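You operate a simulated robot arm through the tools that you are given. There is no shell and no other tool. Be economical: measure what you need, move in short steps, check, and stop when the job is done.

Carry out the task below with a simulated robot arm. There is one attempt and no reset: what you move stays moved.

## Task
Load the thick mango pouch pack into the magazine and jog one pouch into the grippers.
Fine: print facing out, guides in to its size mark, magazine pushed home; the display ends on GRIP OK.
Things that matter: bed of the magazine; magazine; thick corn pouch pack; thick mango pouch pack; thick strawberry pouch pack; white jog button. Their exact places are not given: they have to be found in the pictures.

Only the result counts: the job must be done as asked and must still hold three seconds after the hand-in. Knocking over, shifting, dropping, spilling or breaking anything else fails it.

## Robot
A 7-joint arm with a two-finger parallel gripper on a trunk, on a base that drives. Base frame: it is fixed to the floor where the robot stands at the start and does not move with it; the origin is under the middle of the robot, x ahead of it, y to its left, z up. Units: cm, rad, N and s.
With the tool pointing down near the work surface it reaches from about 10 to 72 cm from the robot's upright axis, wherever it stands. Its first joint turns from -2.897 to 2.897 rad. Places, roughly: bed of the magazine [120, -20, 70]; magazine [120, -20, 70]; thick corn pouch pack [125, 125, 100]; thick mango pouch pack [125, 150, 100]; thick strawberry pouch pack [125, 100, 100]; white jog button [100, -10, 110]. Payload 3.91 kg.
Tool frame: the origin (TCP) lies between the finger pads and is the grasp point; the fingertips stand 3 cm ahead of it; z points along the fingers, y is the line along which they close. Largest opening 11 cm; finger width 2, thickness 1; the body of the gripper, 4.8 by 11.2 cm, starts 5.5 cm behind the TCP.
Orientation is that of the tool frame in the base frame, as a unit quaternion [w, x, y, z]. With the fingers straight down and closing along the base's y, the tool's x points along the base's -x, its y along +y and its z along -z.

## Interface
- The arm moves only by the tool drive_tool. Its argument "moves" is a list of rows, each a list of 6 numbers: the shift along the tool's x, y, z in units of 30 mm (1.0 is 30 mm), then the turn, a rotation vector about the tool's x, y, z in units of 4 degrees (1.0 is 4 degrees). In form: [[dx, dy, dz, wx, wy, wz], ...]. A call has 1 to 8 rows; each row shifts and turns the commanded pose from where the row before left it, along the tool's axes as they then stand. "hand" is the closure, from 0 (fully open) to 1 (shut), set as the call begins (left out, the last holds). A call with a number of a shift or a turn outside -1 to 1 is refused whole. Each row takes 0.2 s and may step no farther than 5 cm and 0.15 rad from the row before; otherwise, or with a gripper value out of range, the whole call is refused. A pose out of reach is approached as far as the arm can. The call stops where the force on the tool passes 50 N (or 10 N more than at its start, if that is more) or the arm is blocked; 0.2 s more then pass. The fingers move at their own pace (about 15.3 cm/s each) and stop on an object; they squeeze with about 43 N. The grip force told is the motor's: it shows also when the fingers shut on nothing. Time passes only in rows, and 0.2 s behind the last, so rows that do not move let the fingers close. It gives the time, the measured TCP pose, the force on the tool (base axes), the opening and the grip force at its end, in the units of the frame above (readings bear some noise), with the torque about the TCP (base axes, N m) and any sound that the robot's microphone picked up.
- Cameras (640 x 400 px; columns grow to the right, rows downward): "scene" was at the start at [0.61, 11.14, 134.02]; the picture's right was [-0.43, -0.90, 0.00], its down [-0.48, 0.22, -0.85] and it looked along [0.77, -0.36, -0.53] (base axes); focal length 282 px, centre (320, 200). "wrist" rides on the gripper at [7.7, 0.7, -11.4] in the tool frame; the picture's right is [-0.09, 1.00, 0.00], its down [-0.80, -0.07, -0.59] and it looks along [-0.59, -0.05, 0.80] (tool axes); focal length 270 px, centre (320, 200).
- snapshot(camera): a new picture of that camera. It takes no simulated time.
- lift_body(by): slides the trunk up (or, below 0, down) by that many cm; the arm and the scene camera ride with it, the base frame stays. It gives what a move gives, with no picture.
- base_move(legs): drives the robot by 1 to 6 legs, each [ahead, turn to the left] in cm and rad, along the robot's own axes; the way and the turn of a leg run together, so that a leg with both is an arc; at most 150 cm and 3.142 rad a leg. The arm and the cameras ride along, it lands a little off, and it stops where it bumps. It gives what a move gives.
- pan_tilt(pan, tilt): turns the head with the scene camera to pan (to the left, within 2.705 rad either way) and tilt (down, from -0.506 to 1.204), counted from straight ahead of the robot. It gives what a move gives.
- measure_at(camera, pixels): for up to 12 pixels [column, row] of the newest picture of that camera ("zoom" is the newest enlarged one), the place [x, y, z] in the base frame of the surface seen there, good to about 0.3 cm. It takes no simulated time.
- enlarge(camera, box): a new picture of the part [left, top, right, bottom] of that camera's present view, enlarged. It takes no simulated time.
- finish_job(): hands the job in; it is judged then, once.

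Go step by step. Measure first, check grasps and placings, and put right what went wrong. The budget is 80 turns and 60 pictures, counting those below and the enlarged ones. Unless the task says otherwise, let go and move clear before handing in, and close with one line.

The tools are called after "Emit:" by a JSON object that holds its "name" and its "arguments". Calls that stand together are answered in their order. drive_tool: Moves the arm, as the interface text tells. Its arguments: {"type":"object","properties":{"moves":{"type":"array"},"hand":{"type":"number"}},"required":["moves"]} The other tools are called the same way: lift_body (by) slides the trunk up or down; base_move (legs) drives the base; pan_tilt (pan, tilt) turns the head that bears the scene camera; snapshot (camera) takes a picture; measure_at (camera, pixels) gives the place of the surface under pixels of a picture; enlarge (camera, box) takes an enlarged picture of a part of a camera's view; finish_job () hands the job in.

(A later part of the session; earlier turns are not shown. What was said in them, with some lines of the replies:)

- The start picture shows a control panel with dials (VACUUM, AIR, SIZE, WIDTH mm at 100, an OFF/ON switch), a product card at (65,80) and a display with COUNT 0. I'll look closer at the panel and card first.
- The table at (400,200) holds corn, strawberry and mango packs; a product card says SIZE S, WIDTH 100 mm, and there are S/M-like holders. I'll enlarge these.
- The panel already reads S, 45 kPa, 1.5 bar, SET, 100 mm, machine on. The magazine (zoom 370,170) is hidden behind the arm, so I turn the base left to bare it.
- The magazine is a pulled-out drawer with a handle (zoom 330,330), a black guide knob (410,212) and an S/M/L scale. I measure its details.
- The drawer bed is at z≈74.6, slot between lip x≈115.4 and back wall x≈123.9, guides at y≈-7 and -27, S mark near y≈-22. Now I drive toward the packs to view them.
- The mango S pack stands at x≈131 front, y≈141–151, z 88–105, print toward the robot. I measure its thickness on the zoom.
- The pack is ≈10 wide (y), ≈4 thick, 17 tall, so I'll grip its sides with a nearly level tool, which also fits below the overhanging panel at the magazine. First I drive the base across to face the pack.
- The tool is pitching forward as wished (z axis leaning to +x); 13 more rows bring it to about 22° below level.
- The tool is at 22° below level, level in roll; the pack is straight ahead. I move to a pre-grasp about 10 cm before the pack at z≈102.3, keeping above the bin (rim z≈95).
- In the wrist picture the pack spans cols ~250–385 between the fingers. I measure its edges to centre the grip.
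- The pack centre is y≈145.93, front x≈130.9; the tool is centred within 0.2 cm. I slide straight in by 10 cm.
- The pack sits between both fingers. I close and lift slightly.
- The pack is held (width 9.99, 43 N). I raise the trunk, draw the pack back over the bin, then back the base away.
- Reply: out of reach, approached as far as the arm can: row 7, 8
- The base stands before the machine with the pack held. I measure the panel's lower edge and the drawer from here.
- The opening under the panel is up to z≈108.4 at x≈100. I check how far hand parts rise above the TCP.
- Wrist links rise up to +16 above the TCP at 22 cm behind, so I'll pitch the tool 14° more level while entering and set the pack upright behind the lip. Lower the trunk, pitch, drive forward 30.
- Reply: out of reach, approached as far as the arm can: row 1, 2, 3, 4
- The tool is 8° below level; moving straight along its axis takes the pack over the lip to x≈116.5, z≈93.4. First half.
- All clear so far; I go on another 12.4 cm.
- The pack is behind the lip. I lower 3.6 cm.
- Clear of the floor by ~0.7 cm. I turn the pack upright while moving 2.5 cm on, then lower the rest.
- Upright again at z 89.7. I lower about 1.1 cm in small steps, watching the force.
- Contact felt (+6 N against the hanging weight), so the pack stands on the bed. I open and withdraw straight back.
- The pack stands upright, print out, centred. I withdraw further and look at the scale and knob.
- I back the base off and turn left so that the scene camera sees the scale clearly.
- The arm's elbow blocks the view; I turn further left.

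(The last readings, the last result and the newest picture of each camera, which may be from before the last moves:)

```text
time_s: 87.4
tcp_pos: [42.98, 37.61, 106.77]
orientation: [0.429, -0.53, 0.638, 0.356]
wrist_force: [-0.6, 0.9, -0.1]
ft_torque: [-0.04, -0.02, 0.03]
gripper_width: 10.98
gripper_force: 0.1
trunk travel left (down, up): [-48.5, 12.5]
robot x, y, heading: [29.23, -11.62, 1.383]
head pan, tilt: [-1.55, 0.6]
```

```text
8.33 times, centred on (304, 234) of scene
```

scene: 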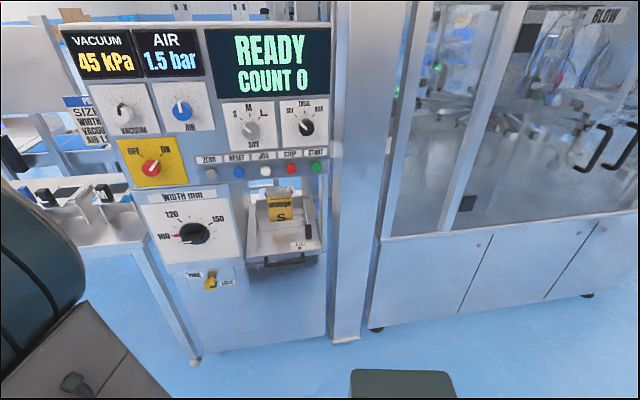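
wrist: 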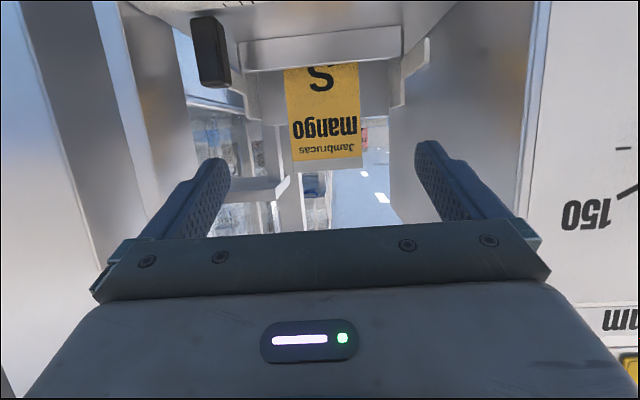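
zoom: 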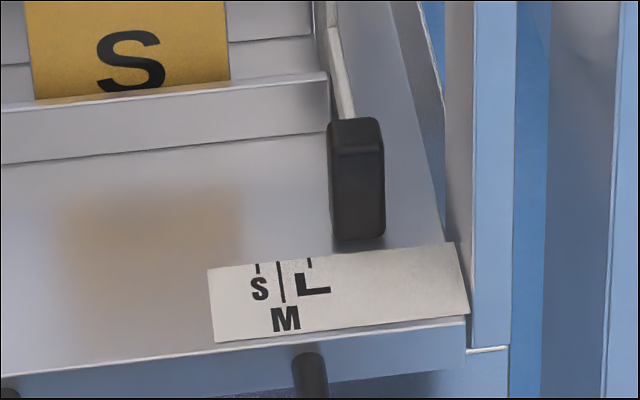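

Ticks: S at col 258, M at 280, L at 310; the knob centre is at ~357. I measure them.

Emit:
{"name": "measure_at", "arguments": {"camera": "zoom", "pixels": [[258, 269], [280, 268], [310, 263], [357, 160], [357, 232], [357, 132], [333, 180], [382, 200], [34, 100], [230, 85], [357, 244], [130, 80]]}}

```text
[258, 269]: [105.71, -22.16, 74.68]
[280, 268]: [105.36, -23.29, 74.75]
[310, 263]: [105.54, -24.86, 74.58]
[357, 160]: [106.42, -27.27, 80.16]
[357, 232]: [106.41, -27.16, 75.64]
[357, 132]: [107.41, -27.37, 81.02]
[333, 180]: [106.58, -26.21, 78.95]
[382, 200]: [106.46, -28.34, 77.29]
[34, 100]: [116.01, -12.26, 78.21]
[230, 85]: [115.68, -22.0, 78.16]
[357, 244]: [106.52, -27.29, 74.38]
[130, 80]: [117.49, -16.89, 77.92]
```

S mark is y≈-22.16; the knob (2.1 wide, z 75–81) must move +5.1 cm in y. I check clearance to the post on the right.

Emit:
{"name": "measure_at", "arguments": {"camera": "zoom", "pixels": [[455, 100], [480, 100], [500, 100], [490, 300], [478, 300], [455, 150], [440, 100], [430, 180], [530, 200], [600, 200], [465, 340], [410, 345]]}}

```text
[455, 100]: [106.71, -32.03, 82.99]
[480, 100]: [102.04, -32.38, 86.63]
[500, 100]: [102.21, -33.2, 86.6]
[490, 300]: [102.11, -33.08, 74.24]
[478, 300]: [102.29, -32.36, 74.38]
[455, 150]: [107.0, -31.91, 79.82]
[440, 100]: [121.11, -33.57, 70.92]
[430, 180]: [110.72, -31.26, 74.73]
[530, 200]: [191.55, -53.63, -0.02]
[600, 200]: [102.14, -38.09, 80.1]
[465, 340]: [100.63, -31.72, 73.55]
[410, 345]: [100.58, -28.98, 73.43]
```

A wall at y≈-32 begins at x≈102, so I'll grip the knob with only the fingertips, TCP at x≈105.3, pitch 26°, fingers preset to about 5 cm opening. I return the base and lower the trunk.

Emit:
{"name": "base_move", "arguments": {"legs": [[0, -1.39], [7, 0]]}}

Emit:
{"name": "lift_body", "arguments": {"by": -27}}

Emit:
{"name": "drive_tool", "arguments": {"moves": [[0, 0, 0, 0, 1, 0], [0, 0, 0, 0, 0, 0]], "hand": 0.55}}

```text
time_s: 91.8
tcp_pos: [87.2, -16.28, 106.78]
orientation: [0.558, 0.0, 0.83, 0.0]
wrist_force: [-0.5, -0.8, -0.8]
ft_torque: [-0.03, -0.02, 0.01]
gripper_width: 11.02
gripper_force: 0.1
trunk travel left (down, up): [-48.5, 12.5]
robot x, y, heading: [36.43, -11.63, -0.001]
head pan, tilt: [-1.55, 0.6]
```

```text
time_s: 94.6
tcp_pos: [87.31, -16.21, 79.85]
orientation: [0.558, 0.001, 0.83, -0.001]
wrist_force: [-0.7, -0.1, 0.4]
ft_torque: [-0.01, -0.03, -0.01]
gripper_width: 11.0
gripper_force: 0.0
trunk travel left (down, up): [-21.5, 39.5]
robot x, y, heading: [36.03, -11.95, -0.004]
head pan, tilt: [-1.55, 0.6]
```

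```text
time_s: 95.2
tcp_pos: [87.27, -16.15, 79.61]
orientation: [0.528, 0.001, 0.849, -0.001]
wrist_force: [0.0, 0.2, 0.5]
ft_torque: [-0.04, -0.04, 0.0]
gripper_width: 4.96
gripper_force: 0.1
trunk travel left (down, up): [-21.5, 39.5]
robot x, y, heading: [36.53, -11.57, -0.005]
head pan, tilt: [-1.55, 0.6]
```

Now shift sideways to y≈-27.2 in front of the knob.

Emit:
{"name": "drive_tool", "arguments": {"moves": [[0, -0.74, 0, 0, 0, 0], [0, -0.74, 0, 0, 0, 0], [0, -0.74, 0, 0, 0, 0], [0, -0.74, 0, 0, 0, 0], [0, -0.74, 0, 0, 0, 0], [0, 0, 0, 0, 0, 0]]}}

Emit:
{"name": "drive_tool", "arguments": {"moves": [[-0.236, 0, 0.478, 0, 0, 0], [-0.236, 0, 0.478, 0, 0, 0], [-0.236, 0, 0.478, 0, 0, 0], [-0.236, 0, 0.478, 0, 0, 0], [-0.236, 0, 0.478, 0, 0, 0], [-0.236, 0, 0.478, 0, 0, 0], [0, 0, 0, 0, 0, 0]]}}

Emit:
{"name": "snapshot", "arguments": {"camera": "wrist"}}

```text
time_s: 96.6
tcp_pos: [87.12, -27.43, 79.69]
orientation: [0.528, 0.002, 0.849, -0.001]
wrist_force: [0.1, 0.5, 0.6]
ft_torque: [0.02, 0.0, 0.01]
gripper_width: 4.93
gripper_force: 0.0
trunk travel left (down, up): [-21.5, 39.5]
robot x, y, heading: [36.6, -11.75, -0.004]
head pan, tilt: [-1.55, 0.6]
```

```text
time_s: 98.2
tcp_pos: [96.95, -27.45, 79.83]
orientation: [0.528, 0.001, 0.849, -0.001]
wrist_force: [-0.4, 0.0, -0.1]
ft_torque: [0.01, 0.04, 0.0]
gripper_width: 4.93
gripper_force: 0.2
trunk travel left (down, up): [-21.5, 39.5]
robot x, y, heading: [36.49, -11.79, -0.001]
head pan, tilt: [-1.55, 0.6]
```

```text
27 pictures are left
```

wrist: 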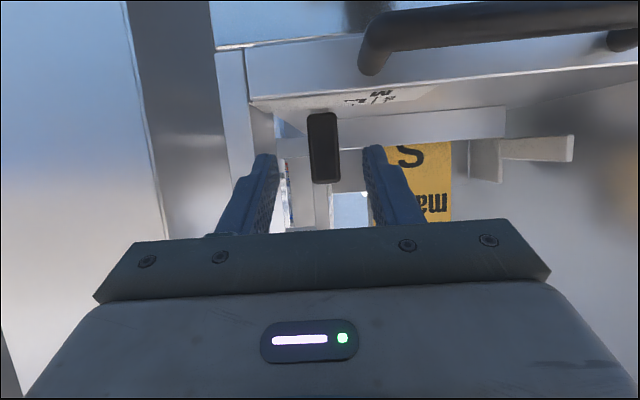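

The knob (324,150) is between the fingers. I check its place and then advance.

Emit:
{"name": "measure_at", "arguments": {"camera": "wrist", "pixels": [[325, 150], [313, 150], [338, 150], [325, 178], [324, 118], [370, 60], [485, 25], [600, 12]]}}

Emit:
{"name": "drive_tool", "arguments": {"moves": [[-0.245, 0.01, 0.496, 0, 0, 0], [-0.245, 0.01, 0.496, 0, 0, 0], [-0.245, 0.01, 0.496, 0, 0, 0], [-0.245, 0.01, 0.496, 0, 0, 0], [-0.245, 0.01, 0.496, 0, 0, 0], [0, 0, 0, 0, 0, 0]]}}

Emit:
{"name": "snapshot", "arguments": {"camera": "wrist"}}

```text
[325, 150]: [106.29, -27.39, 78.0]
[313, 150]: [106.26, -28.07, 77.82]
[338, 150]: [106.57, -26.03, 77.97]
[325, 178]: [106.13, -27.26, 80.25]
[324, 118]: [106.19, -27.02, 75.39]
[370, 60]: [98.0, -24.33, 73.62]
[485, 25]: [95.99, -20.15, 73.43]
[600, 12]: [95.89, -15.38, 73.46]
```

```text
time_s: 99.6
tcp_pos: [105.17, -27.24, 79.87]
orientation: [0.529, 0.002, 0.849, -0.001]
wrist_force: [0.0, -0.3, -0.3]
ft_torque: [0.0, 0.0, 0.01]
gripper_width: 4.94
gripper_force: 0.1
trunk travel left (down, up): [-21.5, 39.5]
robot x, y, heading: [36.62, -11.07, -0.007]
head pan, tilt: [-1.55, 0.6]
```

```text
26 pictures are left
```

wrist: 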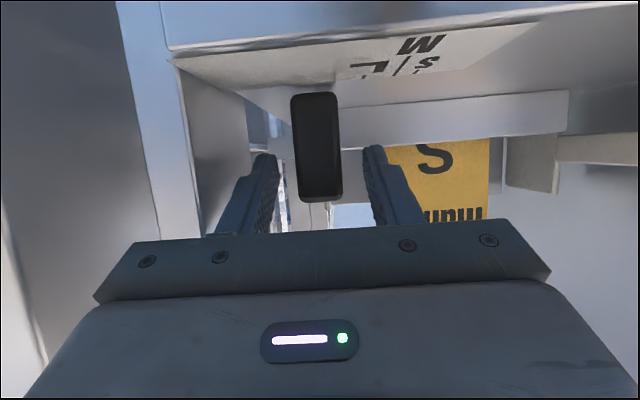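

The knob is centred between the fingertips; I close on it.

Emit:
{"name": "drive_tool", "arguments": {"moves": [[0, 0, 0, 0, 0, 0], [0, 0, 0, 0, 0, 0], [0, 0, 0, 0, 0, 0]], "hand": 1}}

Emit:
{"name": "drive_tool", "arguments": {"moves": [[0, 0.17, 0, 0, 0, 0], [0, 0.17, 0, 0, 0, 0], [0, 0.17, 0, 0, 0, 0], [0, 0.17, 0, 0, 0, 0]]}}

Emit:
{"name": "snapshot", "arguments": {"camera": "wrist"}}

```text
time_s: 100.4
tcp_pos: [105.11, -27.14, 79.79]
orientation: [0.529, 0.001, 0.849, -0.001]
wrist_force: [0.2, -0.7, 0.3]
ft_torque: [-0.01, 0.01, 0.11]
gripper_width: 2.57
gripper_force: 45.0
trunk travel left (down, up): [-21.5, 39.5]
robot x, y, heading: [36.27, -11.2, -0.008]
head pan, tilt: [-1.55, 0.6]
```

```text
time_s: 101.4
tcp_pos: [105.16, -25.11, 79.73]
orientation: [0.528, 0.002, 0.849, -0.002]
wrist_force: [0.7, 0.2, 0.2]
ft_torque: [0.03, -0.42, -0.04]
gripper_width: 2.54
gripper_force: 45.0
trunk travel left (down, up): [-21.5, 39.5]
robot x, y, heading: [36.5, -11.93, -0.001]
head pan, tilt: [-1.55, 0.6]
```

```text
25 pictures are left
```

wrist: 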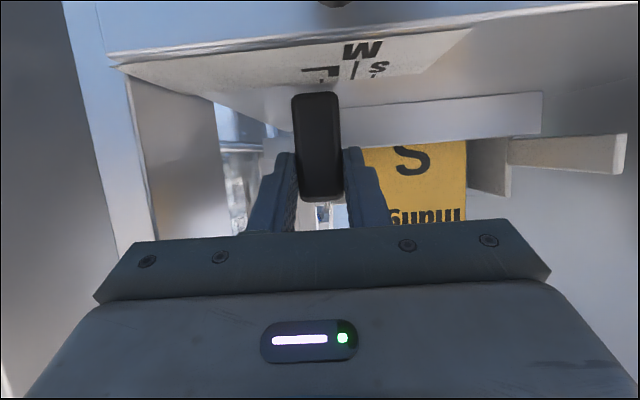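

The guides move with it, both sides closing in. I move another 2.75 cm and check at the S tick.

Emit:
{"name": "drive_tool", "arguments": {"moves": [[0, 0.184, 0, 0, 0, 0], [0, 0.184, 0, 0, 0, 0], [0, 0.184, 0, 0, 0, 0], [0, 0.184, 0, 0, 0, 0], [0, 0.184, 0, 0, 0, 0], [0, 0, 0, 0, 0, 0]]}}

Emit:
{"name": "snapshot", "arguments": {"camera": "wrist"}}

Emit:
{"name": "measure_at", "arguments": {"camera": "wrist", "pixels": [[295, 130], [340, 130], [318, 130], [318, 96]]}}

```text
time_s: 102.8
tcp_pos: [105.03, -22.43, 79.81]
orientation: [0.529, 0.0, 0.849, 0.0]
wrist_force: [-1.4, -0.5, 0.3]
ft_torque: [0.02, -0.02, 0.02]
gripper_width: 2.54
gripper_force: 44.7
trunk travel left (down, up): [-21.5, 39.5]
robot x, y, heading: [36.4, -11.75, -0.004]
head pan, tilt: [-1.55, 0.6]
```

```text
24 pictures are left
```

wrist: 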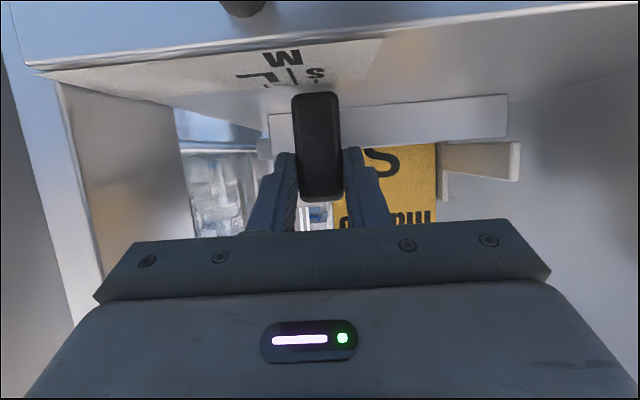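

```text
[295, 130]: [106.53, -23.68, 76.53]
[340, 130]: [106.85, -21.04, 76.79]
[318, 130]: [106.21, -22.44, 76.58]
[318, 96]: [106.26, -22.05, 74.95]
```

I enlarge the scale to compare knob and S tick.

Emit:
{"name": "enlarge", "arguments": {"camera": "wrist", "box": [240, 40, 400, 140]}}

```text
4.00 times, centred on (320, 90) of wrist
```

zoom: 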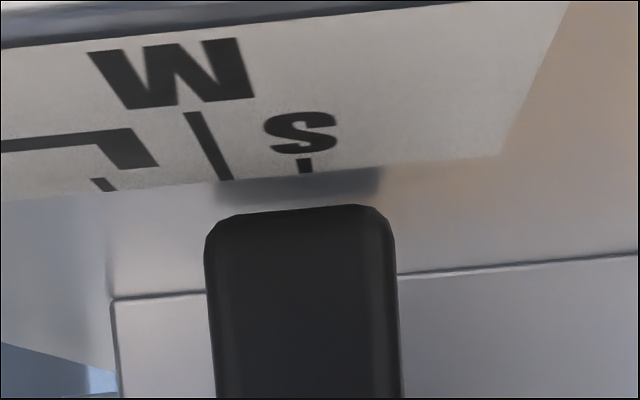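

Emit:
{"name": "measure_at", "arguments": {"camera": "zoom", "pixels": [[305, 165], [225, 170], [105, 185], [230, 215], [370, 207], [208, 260], [393, 260], [300, 212], [211, 300], [397, 300]]}}

```text
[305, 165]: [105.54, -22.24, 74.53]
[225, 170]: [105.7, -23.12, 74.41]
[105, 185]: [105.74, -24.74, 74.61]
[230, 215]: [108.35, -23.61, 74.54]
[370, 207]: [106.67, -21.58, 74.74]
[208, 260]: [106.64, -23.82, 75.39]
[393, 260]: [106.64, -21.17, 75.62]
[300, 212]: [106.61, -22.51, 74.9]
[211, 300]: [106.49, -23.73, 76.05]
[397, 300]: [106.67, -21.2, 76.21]
```

Knob centre ≈-22.47 against the S tick at ≈-22.2; I move another 0.27 cm in tiny steps.

Emit:
{"name": "drive_tool", "arguments": {"moves": [[0, 0.03, 0, 0, 0, 0], [0, 0.03, 0, 0, 0, 0], [0, 0.03, 0, 0, 0, 0], [0, 0, 0, 0, 0, 0]]}}

Emit:
{"name": "enlarge", "arguments": {"camera": "wrist", "box": [240, 40, 400, 140]}}

Emit:
{"name": "measure_at", "arguments": {"camera": "zoom", "pixels": [[208, 260], [393, 260], [211, 300], [397, 300], [213, 340], [399, 340]]}}

```text
time_s: 103.8
tcp_pos: [105.07, -22.29, 79.84]
orientation: [0.529, 0.003, 0.849, -0.002]
wrist_force: [0.2, -4.2, 2.0]
ft_torque: [-0.12, 0.17, 0.06]
gripper_width: 2.54
gripper_force: 44.7
trunk travel left (down, up): [-21.5, 39.5]
robot x, y, heading: [36.58, -11.44, -0.007]
head pan, tilt: [-1.55, 0.6]
```

```text
4.00 times, centred on (320, 90) of wrist
```

zoom: 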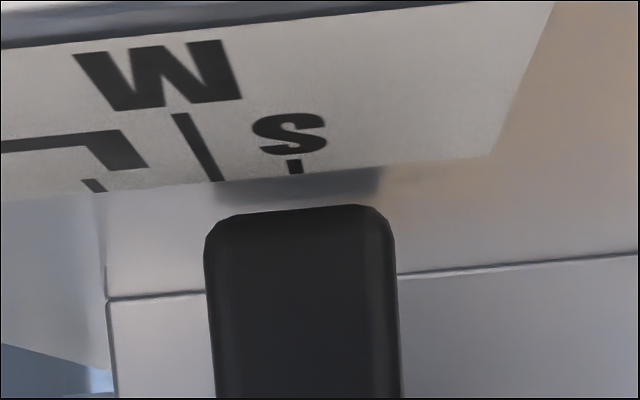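

```text
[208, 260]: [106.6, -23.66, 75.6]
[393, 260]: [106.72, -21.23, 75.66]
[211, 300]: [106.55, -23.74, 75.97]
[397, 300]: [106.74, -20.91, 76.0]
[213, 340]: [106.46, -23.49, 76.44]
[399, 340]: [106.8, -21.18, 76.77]
```

Contact force of about 4 N shows the guides touching the pack and the tick (295) is about under the knob centre (~300). I nudge 0.12 cm more to see whether it's snug, and look.

Emit:
{"name": "drive_tool", "arguments": {"moves": [[0, 0.04, 0, 0, 0, 0], [0, 0, 0, 0, 0, 0]]}}

Emit:
{"name": "enlarge", "arguments": {"camera": "wrist", "box": [240, 40, 400, 140]}}

```text
time_s: 104.4
tcp_pos: [105.08, -22.28, 79.71]
orientation: [0.529, 0.002, 0.849, -0.001]
wrist_force: [1.4, -12.8, 2.4]
ft_torque: [-0.14, -0.29, -0.14]
gripper_width: 2.57
gripper_force: 45.3
trunk travel left (down, up): [-21.5, 39.5]
robot x, y, heading: [36.3, -11.99, -0.009]
head pan, tilt: [-1.55, 0.6]
```

```text
4.00 times, centred on (320, 90) of wrist
```

zoom: 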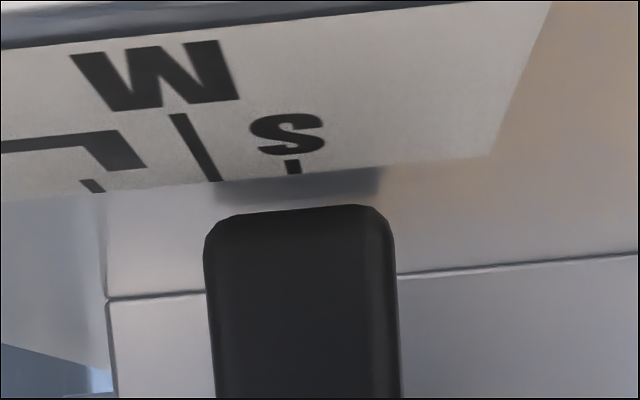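

The force rose to 13 N with no travel, so the guides are snug at the S mark. I relieve, open, and withdraw.

Emit:
{"name": "drive_tool", "arguments": {"moves": [[0, -0.03, 0, 0, 0, 0], [0, 0, 0, 0, 0, 0]]}}

Emit:
{"name": "drive_tool", "arguments": {"moves": [[0, 0, 0, 0, 0, 0], [0, 0, 0, 0, 0, 0], [0.245, 0, -0.496, 0, 0, 0], [0.245, 0, -0.496, 0, 0, 0], [0.245, 0, -0.496, 0, 0, 0], [0.245, 0, -0.496, 0, 0, 0], [0.245, 0, -0.496, 0, 0, 0], [0.245, 0, -0.496, 0, 0, 0]], "hand": 0.55}}

Emit:
{"name": "drive_tool", "arguments": {"moves": [[0.245, 0, -0.496, 0, 0, 0], [0.245, 0, -0.496, 0, 0, 0], [0.245, 0, -0.496, 0, 0, 0], [0.245, 0, -0.496, 0, 0, 0], [0.245, 0, -0.496, 0, 0, 0], [0.245, 0, -0.496, 0, 0, 0], [0, 0, 0, 0, 0, 0]]}}

Emit:
{"name": "snapshot", "arguments": {"camera": "wrist"}}

```text
time_s: 105.0
tcp_pos: [105.11, -22.25, 79.84]
orientation: [0.529, 0.002, 0.848, -0.001]
wrist_force: [0.3, -14.7, 4.9]
ft_torque: [-0.2, -0.07, -0.15]
gripper_width: 2.55
gripper_force: 45.3
trunk travel left (down, up): [-21.5, 39.5]
robot x, y, heading: [36.21, -11.86, -0.006]
head pan, tilt: [-1.55, 0.6]
```

```text
time_s: 106.8
tcp_pos: [95.12, -22.14, 79.78]
orientation: [0.528, 0.0, 0.849, 0.0]
wrist_force: [0.1, 0.2, -0.9]
ft_torque: [0.01, -0.01, -0.02]
gripper_width: 4.95
gripper_force: 0.0
trunk travel left (down, up): [-21.5, 39.5]
robot x, y, heading: [36.53, -11.68, -0.002]
head pan, tilt: [-1.55, 0.6]
```

```text
time_s: 108.4
tcp_pos: [85.24, -22.09, 79.75]
orientation: [0.528, 0.001, 0.849, -0.001]
wrist_force: [0.0, 1.3, -0.4]
ft_torque: [-0.03, 0.01, -0.02]
gripper_width: 4.97
gripper_force: 0.0
trunk travel left (down, up): [-21.5, 39.5]
robot x, y, heading: [36.44, -11.76, 0.0]
head pan, tilt: [-1.55, 0.6]
```

```text
20 pictures are left
```

wrist: 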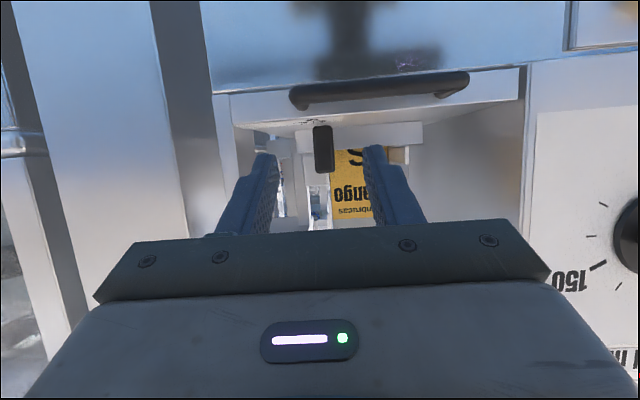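

Guides are set: knob at the S mark and the pack between guides. Next I shut the fingers, go to the handle's height (bar x≈96, z≈73.5, y≈-17.5) and push.

Emit:
{"name": "drive_tool", "arguments": {"moves": [[0.293, 0.307, 0.145, 0, 0, 0], [0.293, 0.307, 0.145, 0, 0, 0], [0.293, 0.307, 0.145, 0, 0, 0], [0.293, 0.307, 0.145, 0, 0, 0], [0.293, 0.307, 0.145, 0, 0, 0], [0, 0, 0, 0, 0, 0]], "hand": 1}}

Emit:
{"name": "drive_tool", "arguments": {"moves": [[-0.148, 0, 0.299, 0, 0, 0], [-0.148, 0, 0.299, 0, 0, 0], [-0.148, 0, 0.299, 0, 0, 0], [-0.148, 0, 0.299, 0, 0, 0], [-0.148, 0, 0.299, 0, 0, 0], [-0.148, 0, 0.299, 0, 0, 0], [0, 0, 0, 0, 0, 0]]}}

Emit:
{"name": "snapshot", "arguments": {"camera": "wrist"}}

```text
time_s: 109.8
tcp_pos: [87.23, -18.06, 75.63]
orientation: [0.528, 0.001, 0.849, 0.0]
wrist_force: [0.5, -0.2, 0.2]
ft_torque: [0.01, 0.0, 0.01]
gripper_width: 0.01
gripper_force: 37.6
out of reach, approached as far as the arm can: row 2, 3, 4, 5
trunk travel left (down, up): [-21.5, 39.5]
robot x, y, heading: [36.56, -11.88, -0.007]
head pan, tilt: [-1.55, 0.6]
```

```text
time_s: 111.4
tcp_pos: [93.18, -18.1, 75.65]
orientation: [0.528, 0.001, 0.849, 0.0]
wrist_force: [0.0, -0.9, 0.5]
ft_torque: [0.0, 0.01, 0.02]
gripper_width: 0.0
gripper_force: 37.9
trunk travel left (down, up): [-21.5, 39.5]
robot x, y, heading: [36.55, -12.05, -0.005]
head pan, tilt: [-1.55, 0.6]
```

```text
19 pictures are left
```

wrist: 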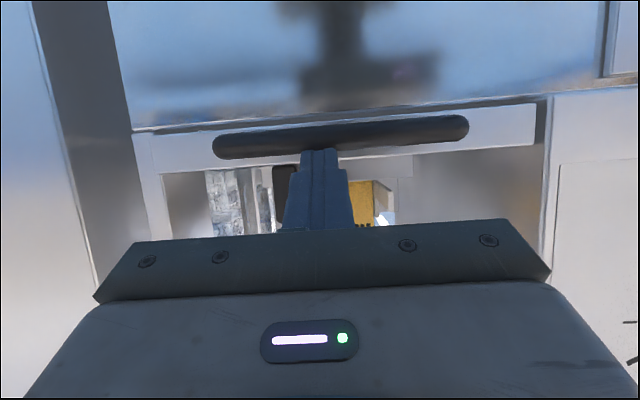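

The tip is at the bar but a bit high (tip z≈74.3). I back 2 cm, lower 1 cm, then push forward slowly.

Emit:
{"name": "drive_tool", "arguments": {"moves": [[0.148, 0.05, -0.299, 0, 0, 0], [0.148, 0.05, -0.299, 0, 0, 0], [0.15, 0.05, 0.074, 0, 0, 0], [0.15, 0.05, 0.074, 0, 0, 0], [0, 0, 0, 0, 0, 0]]}}

Emit:
{"name": "drive_tool", "arguments": {"moves": [[-0.1, 0, 0.2, 0, 0, 0], [-0.1, 0, 0.2, 0, 0, 0], [-0.1, 0, 0.2, 0, 0, 0], [-0.1, 0, 0.2, 0, 0, 0], [-0.1, 0, 0.2, 0, 0, 0]]}}

Emit:
{"name": "snapshot", "arguments": {"camera": "wrist"}}

```text
time_s: 112.6
tcp_pos: [91.2, -17.57, 74.6]
orientation: [0.529, 0.0, 0.849, 0.0]
wrist_force: [0.8, -0.2, 0.1]
ft_torque: [0.02, -0.02, -0.02]
gripper_width: 0.0
gripper_force: 37.8
trunk travel left (down, up): [-21.5, 39.5]
robot x, y, heading: [36.31, -11.61, -0.005]
head pan, tilt: [-1.55, 0.6]
```

```text
time_s: 113.6
tcp_pos: [93.03, -17.47, 74.64]
orientation: [0.525, 0.002, 0.851, -0.001]
wrist_force: [-29.1, 2.8, 18.1]
ft_torque: [0.24, -0.15, 0.12]
gripper_width: 0.0
gripper_force: 37.3
trunk travel left (down, up): [-21.5, 39.5]
robot x, y, heading: [36.1, -11.71, -0.001]
head pan, tilt: [-1.55, 0.6]
stopped in row 5: the force on the tool passed its limit (the readings are from after the stop); the commanded pose is now the measured one
```

```text
18 pictures are left
```

wrist: 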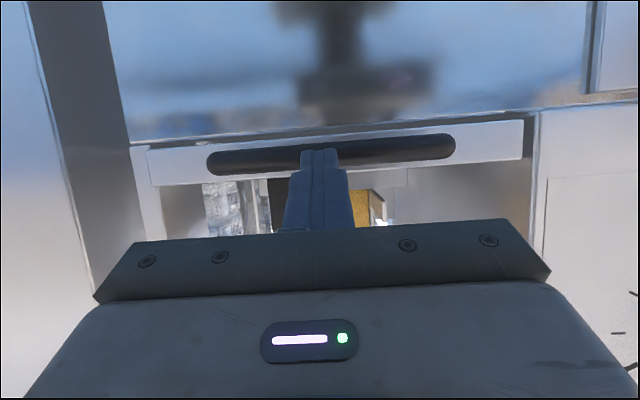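

Force 29–50 N on contact. I check whether the drawer has moved.

Emit:
{"name": "measure_at", "arguments": {"camera": "wrist", "pixels": [[250, 160], [410, 148], [330, 152], [170, 165], [500, 140], [450, 145]]}}

Emit:
{"name": "drive_tool", "arguments": {"moves": [[-0.03, 0, 0.06, 0, 0, 0], [-0.03, 0, 0.06, 0, 0, 0], [-0.03, 0, 0.06, 0, 0, 0], [-0.03, 0, 0.06, 0, 0, 0], [-0.03, 0, 0.06, 0, 0, 0], [-0.03, 0, 0.06, 0, 0, 0]]}}

```text
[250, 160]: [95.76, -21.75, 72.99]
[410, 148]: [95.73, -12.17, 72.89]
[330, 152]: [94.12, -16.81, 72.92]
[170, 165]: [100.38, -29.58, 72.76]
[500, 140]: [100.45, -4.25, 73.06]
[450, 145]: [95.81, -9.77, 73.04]
```

```text
time_s: 114.0
tcp_pos: [93.18, -17.39, 74.54]
orientation: [0.525, 0.001, 0.851, -0.001]
wrist_force: [-31.2, 3.3, 21.0]
ft_torque: [0.31, -0.19, 0.07]
gripper_width: 0.0
gripper_force: 37.3
trunk travel left (down, up): [-21.5, 39.5]
robot x, y, heading: [36.09, -11.77, 0.003]
head pan, tilt: [-1.55, 0.6]
stopped in row 2: the force on the tool passed its limit (the readings are from after the stop); the commanded pose is now the measured one
```

The handle is still at x≈95.75, so the drawer has not moved. I look at the scene to see how the drawer sits before pushing differently.

Emit:
{"name": "drive_tool", "arguments": {"moves": [[0.2, 0, -0.4, 0, 0, 0], [0.2, 0, -0.4, 0, 0, 0], [0, 0, 0, 0, 0, 0]]}}

Emit:
{"name": "pan_tilt", "arguments": {"pan": 0.05, "tilt": 0.5}}

Emit:
{"name": "enlarge", "arguments": {"camera": "scene", "box": [330, 140, 530, 340]}}

```text
time_s: 114.8
tcp_pos: [90.75, -17.53, 74.25]
orientation: [0.523, 0.001, 0.852, -0.001]
wrist_force: [0.2, 0.0, -0.3]
ft_torque: [-0.01, -0.01, -0.01]
gripper_width: 0.04
gripper_force: 37.8
trunk travel left (down, up): [-21.5, 39.5]
robot x, y, heading: [36.17, -11.72, -0.003]
head pan, tilt: [-1.55, 0.6]
```

```text
time_s: 116.5
tcp_pos: [90.72, -17.5, 74.32]
orientation: [0.523, 0.001, 0.852, -0.002]
wrist_force: [0.0, 0.2, -0.1]
ft_torque: [-0.04, 0.0, 0.02]
gripper_width: 0.0
gripper_force: 37.4
trunk travel left (down, up): [-21.5, 39.5]
robot x, y, heading: [36.38, -11.98, -0.003]
head pan, tilt: [0.051, 0.499]
```

```text
2.00 times, centred on (430, 240) of scene
```

zoom: 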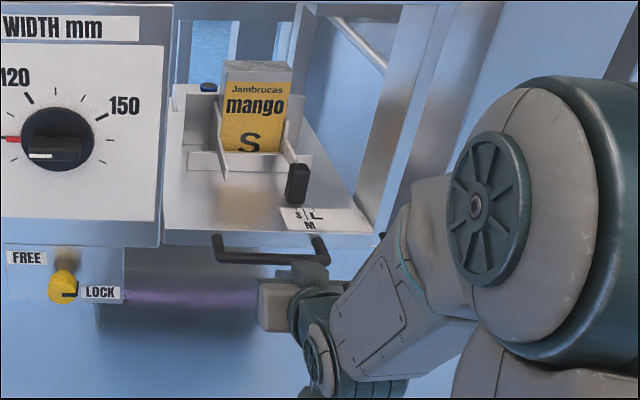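

I measure the slab's extent and the cups to judge how far home it lies.

Emit:
{"name": "measure_at", "arguments": {"camera": "zoom", "pixels": [[190, 88], [178, 92], [182, 120], [208, 87], [210, 96], [255, 65], [255, 80], [293, 82], [300, 110], [330, 150], [370, 215], [220, 170]]}}

Emit:
{"name": "enlarge", "arguments": {"camera": "scene", "box": [405, 155, 485, 215]}}

```text
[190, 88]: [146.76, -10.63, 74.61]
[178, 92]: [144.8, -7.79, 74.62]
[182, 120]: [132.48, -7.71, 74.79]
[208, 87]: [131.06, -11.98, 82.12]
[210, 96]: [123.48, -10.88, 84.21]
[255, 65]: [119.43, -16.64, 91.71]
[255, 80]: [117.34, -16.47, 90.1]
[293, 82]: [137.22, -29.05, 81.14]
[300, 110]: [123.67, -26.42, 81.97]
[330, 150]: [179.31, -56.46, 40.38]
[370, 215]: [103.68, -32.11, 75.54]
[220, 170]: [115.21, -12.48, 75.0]
```

```text
6.67 times, centred on (445, 185) of scene
```

zoom: 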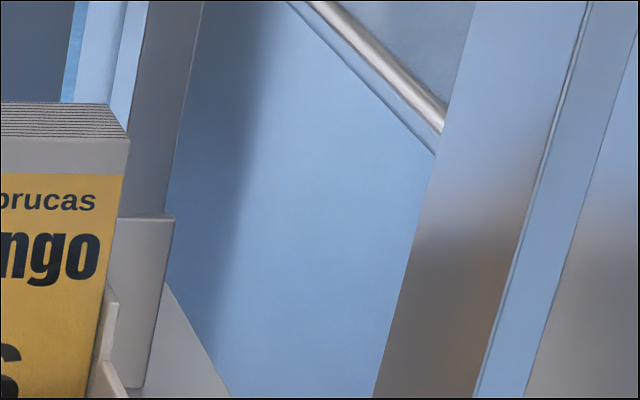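

Emit:
{"name": "measure_at", "arguments": {"camera": "scene", "pixels": [[400, 285], [420, 275], [440, 300], [405, 320], [360, 285], [430, 261], [425, 255], [470, 258]]}}

```text
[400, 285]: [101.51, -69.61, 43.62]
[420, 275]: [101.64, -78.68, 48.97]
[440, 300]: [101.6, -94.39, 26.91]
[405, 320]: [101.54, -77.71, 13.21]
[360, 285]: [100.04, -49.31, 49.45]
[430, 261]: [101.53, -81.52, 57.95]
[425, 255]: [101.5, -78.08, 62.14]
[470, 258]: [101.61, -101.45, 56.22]
```

Those points came from an older picture, so I disregard them. My push had a downward part (+20 N in z); I'll level the tool for a straight push, lowering the trunk for better reach.

Emit:
{"name": "drive_tool", "arguments": {"moves": [[-0.5, 0, -0.5, 0, 0, 0], [-0.7, 0, -0.4, 0, 0, 0], [-0.7, 0, -0.35, 0, 0, 0], [-0.7, 0, -0.35, 0, 0, 0], [-0.5, 0, -0.25, 0, 0, 0]]}}

Emit:
{"name": "lift_body", "arguments": {"by": -12}}

Emit:
{"name": "drive_tool", "arguments": {"moves": [[0, 0, 0, 0, -1, 0], [0, 0, 0, 0, -1, 0], [0, 0, 0, 0, -1, 0], [0, 0, 0, 0, -1, 0], [0, 0, 0, 0, -1, 0], [0, 0, 0, 0, 0, 0]]}}

Emit:
{"name": "snapshot", "arguments": {"camera": "scene"}}

```text
time_s: 117.7
tcp_pos: [89.98, -17.43, 85.21]
orientation: [0.523, 0.003, 0.852, -0.003]
wrist_force: [-0.3, 1.5, -0.8]
ft_torque: [-0.03, 0.02, 0.02]
gripper_width: 0.0
gripper_force: 38.1
trunk travel left (down, up): [-21.5, 39.5]
robot x, y, heading: [35.86, -11.69, -0.003]
head pan, tilt: [0.051, 0.499]
```

```text
time_s: 119.2
tcp_pos: [90.02, -17.42, 73.08]
orientation: [0.523, 0.001, 0.853, -0.001]
wrist_force: [0.7, 0.2, 0.4]
ft_torque: [0.01, 0.04, -0.03]
gripper_width: 0.01
gripper_force: 37.6
trunk travel left (down, up): [-9.5, 51.5]
robot x, y, heading: [36.18, -11.99, -0.003]
head pan, tilt: [0.051, 0.499]
```

```text
time_s: 120.6
tcp_pos: [89.94, -17.43, 73.08]
orientation: [0.664, 0.001, 0.748, -0.002]
wrist_force: [0.4, -0.4, 0.0]
ft_torque: [0.0, 0.03, 0.02]
gripper_width: 0.01
gripper_force: 38.2
trunk travel left (down, up): [-9.5, 51.5]
robot x, y, heading: [36.28, -11.84, -0.005]
head pan, tilt: [0.051, 0.499]
```

```text
15 pictures are left
```

scene: 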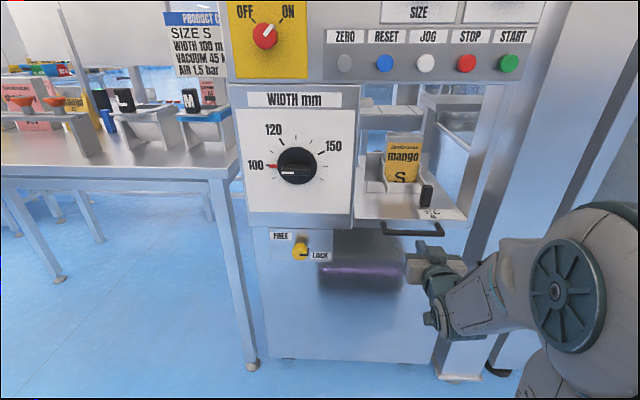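

The tool is nearly level at the bar's height. I check the bar, slab edge and cabinet face.

Emit:
{"name": "measure_at", "arguments": {"camera": "scene", "pixels": [[400, 232], [384, 224], [440, 230], [400, 216], [360, 260], [400, 300], [402, 140], [376, 130], [400, 112], [360, 125], [425, 195], [405, 122]]}}

Emit:
{"name": "drive_tool", "arguments": {"moves": [[-0.15, 0, 0.4, 0, 0, 0], [-0.02, 0, 0.3, 0, 0, 0], [0, 0, 0.1, 0, 0, 0], [0, 0, 0.1, 0, 0, 0], [0, 0, 0.1, 0, 0, 0], [0, 0, 0.1, 0, 0, 0], [0, 0, 0.1, 0, 0, 0], [0, 0, 0.1, 0, 0, 0]]}}

```text
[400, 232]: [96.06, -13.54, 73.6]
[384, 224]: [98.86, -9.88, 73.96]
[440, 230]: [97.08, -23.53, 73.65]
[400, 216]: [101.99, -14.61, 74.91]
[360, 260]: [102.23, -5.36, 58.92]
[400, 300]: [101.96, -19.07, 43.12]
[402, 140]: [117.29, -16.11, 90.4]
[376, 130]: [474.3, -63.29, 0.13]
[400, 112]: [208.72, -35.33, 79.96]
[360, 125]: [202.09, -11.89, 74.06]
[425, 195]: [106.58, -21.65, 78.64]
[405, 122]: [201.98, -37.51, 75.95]
```

```text
time_s: 122.0
tcp_pos: [92.72, -17.48, 73.46]
orientation: [0.664, 0.001, 0.748, -0.001]
wrist_force: [-26.6, 1.6, 9.3]
ft_torque: [0.03, -0.19, 0.22]
gripper_width: 0.0
gripper_force: 37.7
trunk travel left (down, up): [-9.5, 51.5]
robot x, y, heading: [36.38, -11.66, -0.005]
head pan, tilt: [0.051, 0.499]
stopped in row 6: the force on the tool passed its limit (the readings are from after the stop); the commanded pose is now the measured one
```

Again a hard stop with no travel: the slab front (100.4) sits against a cabinet at x≈102 and the slot lies under the panel, so the magazine is in fact already home. I back off and raise to the JOG button.

Emit:
{"name": "drive_tool", "arguments": {"moves": [[0, 0.25, -0.5, 0, 0, 0], [0, 0.25, -0.5, 0, 0, 0], [0, 0.25, -0.5, 0, 0, 0], [0, 0.25, -0.5, 0, 0, 0], [0, 0.26, 0, 0, 0, 0], [0, 0, 0, 0, 0, 0]]}}

Emit:
{"name": "lift_body", "arguments": {"by": 37.8}}

Emit:
{"name": "pan_tilt", "arguments": {"pan": 0.1, "tilt": 0.5}}

Emit:
{"name": "snapshot", "arguments": {"camera": "scene"}}

```text
time_s: 123.4
tcp_pos: [88.06, -13.79, 74.26]
orientation: [0.662, 0.001, 0.75, -0.002]
wrist_force: [-0.3, -0.2, -0.4]
ft_torque: [-0.01, -0.02, 0.0]
gripper_width: 0.0
gripper_force: 37.3
out of reach, approached as far as the arm can: row 4
trunk travel left (down, up): [-9.5, 51.5]
robot x, y, heading: [36.0, -11.67, -0.005]
head pan, tilt: [0.051, 0.499]
```

```text
time_s: 127.0
tcp_pos: [87.97, -13.74, 112.21]
orientation: [0.661, 0.002, 0.75, -0.002]
wrist_force: [0.1, 0.2, 0.0]
ft_torque: [0.01, 0.01, -0.01]
gripper_width: 0.0
gripper_force: 37.8
trunk travel left (down, up): [-47.3, 13.7]
robot x, y, heading: [36.59, -11.63, -0.001]
head pan, tilt: [0.051, 0.499]
```

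```text
time_s: 127.7
tcp_pos: [87.91, -13.67, 112.1]
orientation: [0.661, 0.002, 0.751, -0.002]
wrist_force: [0.8, -0.2, 0.7]
ft_torque: [0.01, -0.01, 0.04]
gripper_width: 0.0
gripper_force: 37.8
trunk travel left (down, up): [-47.3, 13.7]
robot x, y, heading: [36.11, -11.58, -0.006]
head pan, tilt: [0.099, 0.499]
```

```text
14 pictures are left
```

scene: 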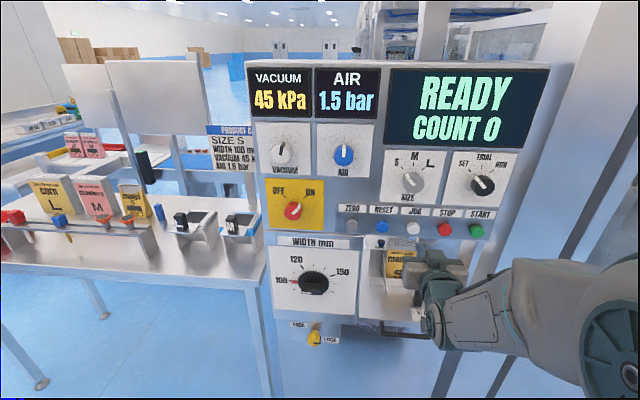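

The display still says READY. I locate the white JOG button (413,228) precisely.

Emit:
{"name": "enlarge", "arguments": {"camera": "scene", "box": [360, 195, 480, 270]}}

Emit:
{"name": "measure_at", "arguments": {"camera": "scene", "pixels": [[413, 228], [410, 228], [416, 228], [413, 224], [413, 232], [445, 229], [382, 227], [413, 237]]}}

```text
5.33 times, centred on (420, 232) of scene
```

zoom: 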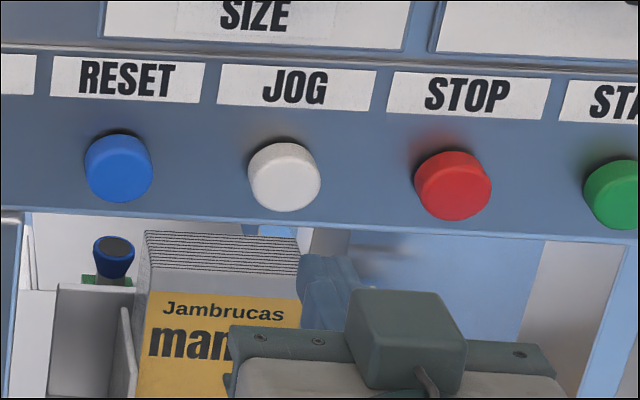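

```text
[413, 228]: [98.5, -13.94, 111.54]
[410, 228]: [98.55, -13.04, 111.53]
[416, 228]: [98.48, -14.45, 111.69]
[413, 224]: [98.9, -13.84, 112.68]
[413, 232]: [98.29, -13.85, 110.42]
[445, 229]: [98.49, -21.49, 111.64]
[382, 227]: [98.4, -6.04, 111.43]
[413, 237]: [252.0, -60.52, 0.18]
```

Button centre (98.5,-13.85,111.5). I approach to just before it, then press in small steps.

Emit:
{"name": "drive_tool", "arguments": {"moves": [[-0.043, -0.01, 0.467, 0, 0, 0], [-0.043, -0.01, 0.467, 0, 0, 0], [-0.043, -0.01, 0.467, 0, 0, 0], [-0.043, -0.01, 0.467, 0, 0, 0], [-0.043, -0.01, 0.467, 0, 0, 0], [0, 0, 0, 0, 0, 0]]}}

Emit:
{"name": "drive_tool", "arguments": {"moves": [[0, 0, 0.06, 0, 0, 0], [0, 0, 0.06, 0, 0, 0], [0, 0, 0.06, 0, 0, 0], [0, 0, 0.06, 0, 0, 0], [0, 0, 0.06, 0, 0, 0], [0, 0, 0.06, 0, 0, 0], [0, 0, 0.06, 0, 0, 0]]}}

Emit:
{"name": "snapshot", "arguments": {"camera": "scene"}}

```text
time_s: 129.1
tcp_pos: [94.89, -13.9, 111.84]
orientation: [0.661, 0.001, 0.751, -0.001]
wrist_force: [0.9, 0.7, 0.3]
ft_torque: [0.03, 0.0, -0.03]
gripper_width: 0.0
gripper_force: 37.7
trunk travel left (down, up): [-47.3, 13.7]
robot x, y, heading: [35.97, -11.85, -0.004]
head pan, tilt: [0.099, 0.499]
```

```text
time_s: 130.7
tcp_pos: [96.01, -13.94, 111.89]
orientation: [0.662, 0.002, 0.75, -0.002]
wrist_force: [-22.2, 0.5, 1.3]
ft_torque: [-0.01, -0.17, 0.02]
gripper_width: 0.01
gripper_force: 37.0
trunk travel left (down, up): [-47.3, 13.7]
robot x, y, heading: [35.85, -11.65, -0.004]
head pan, tilt: [0.099, 0.499]
heard: click
```

```text
12 pictures are left
```

scene: 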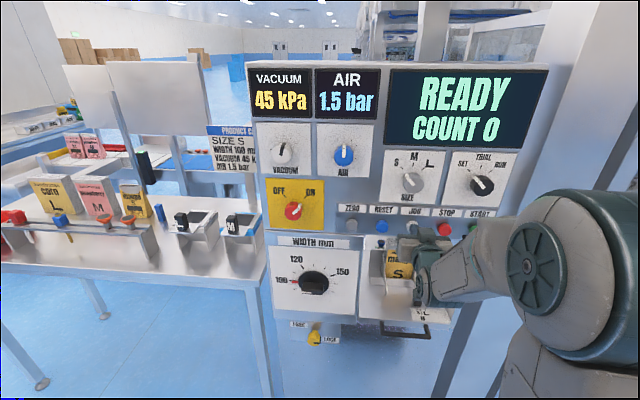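

A click was heard; the display still reads READY, perhaps acting on release or with delay. I release and look again.

Emit:
{"name": "drive_tool", "arguments": {"moves": [[0, 0, -0.2, 0, 0, 0], [0.02, 0, -0.4, 0, 0, 0], [0.02, 0, -0.4, 0, 0, 0], [0.02, 0, -0.4, 0, 0, 0], [0, 0, 0, 0, 0, 0], [0, 0, 0, 0, 0, 0], [0, 0, 0, 0, 0, 0]]}}

Emit:
{"name": "snapshot", "arguments": {"camera": "scene"}}

```text
time_s: 132.3
tcp_pos: [92.14, -13.84, 112.06]
orientation: [0.661, 0.002, 0.75, -0.002]
wrist_force: [-0.5, -0.1, 1.3]
ft_torque: [0.0, 0.01, -0.01]
gripper_width: 0.02
gripper_force: 38.2
trunk travel left (down, up): [-47.3, 13.7]
robot x, y, heading: [36.04, -11.83, -0.002]
head pan, tilt: [0.099, 0.499]
```

```text
11 pictures are left
```

scene: 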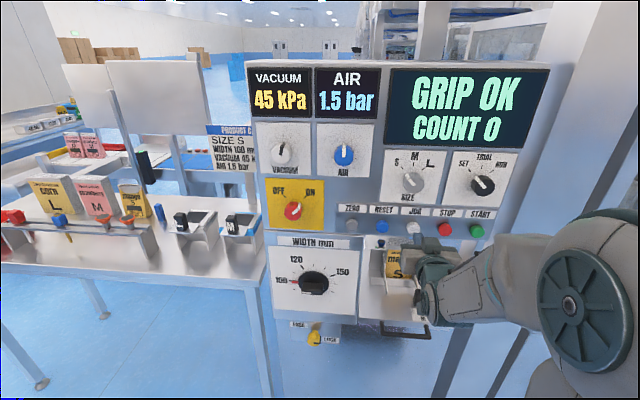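

The display reads GRIP OK. I back away and take a last look at the magazine.

Emit:
{"name": "base_move", "arguments": {"legs": [[-15, 0]]}}

Emit:
{"name": "enlarge", "arguments": {"camera": "scene", "box": [250, 60, 570, 340]}}

```text
time_s: 133.6
tcp_pos: [77.12, -13.88, 112.21]
orientation: [0.66, 0.003, 0.751, -0.003]
wrist_force: [0.5, 0.1, 0.0]
ft_torque: [-0.03, 0.01, 0.01]
gripper_width: 0.0
gripper_force: 37.6
trunk travel left (down, up): [-47.3, 13.7]
robot x, y, heading: [20.96, -11.34, -0.004]
head pan, tilt: [0.099, 0.499]
```

```text
1.43 times, centred on (410, 200) of scene
```

zoom: 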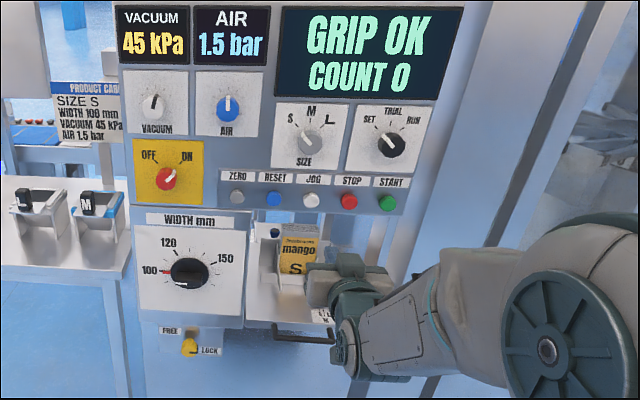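

The display holds GRIP OK, the pack stands print-out between the guides at S, and the arm is clear. I hand in.

Emit:
{"name": "finish_job", "arguments": {}}

```text
The job is handed in.
```

The mango S pack is in the magazine with its print facing out and the guides snug at the S mark; I jogged one pouch and the display reads GRIP OK. The magazine did not move when I pushed the handle, so I took it to be already home.
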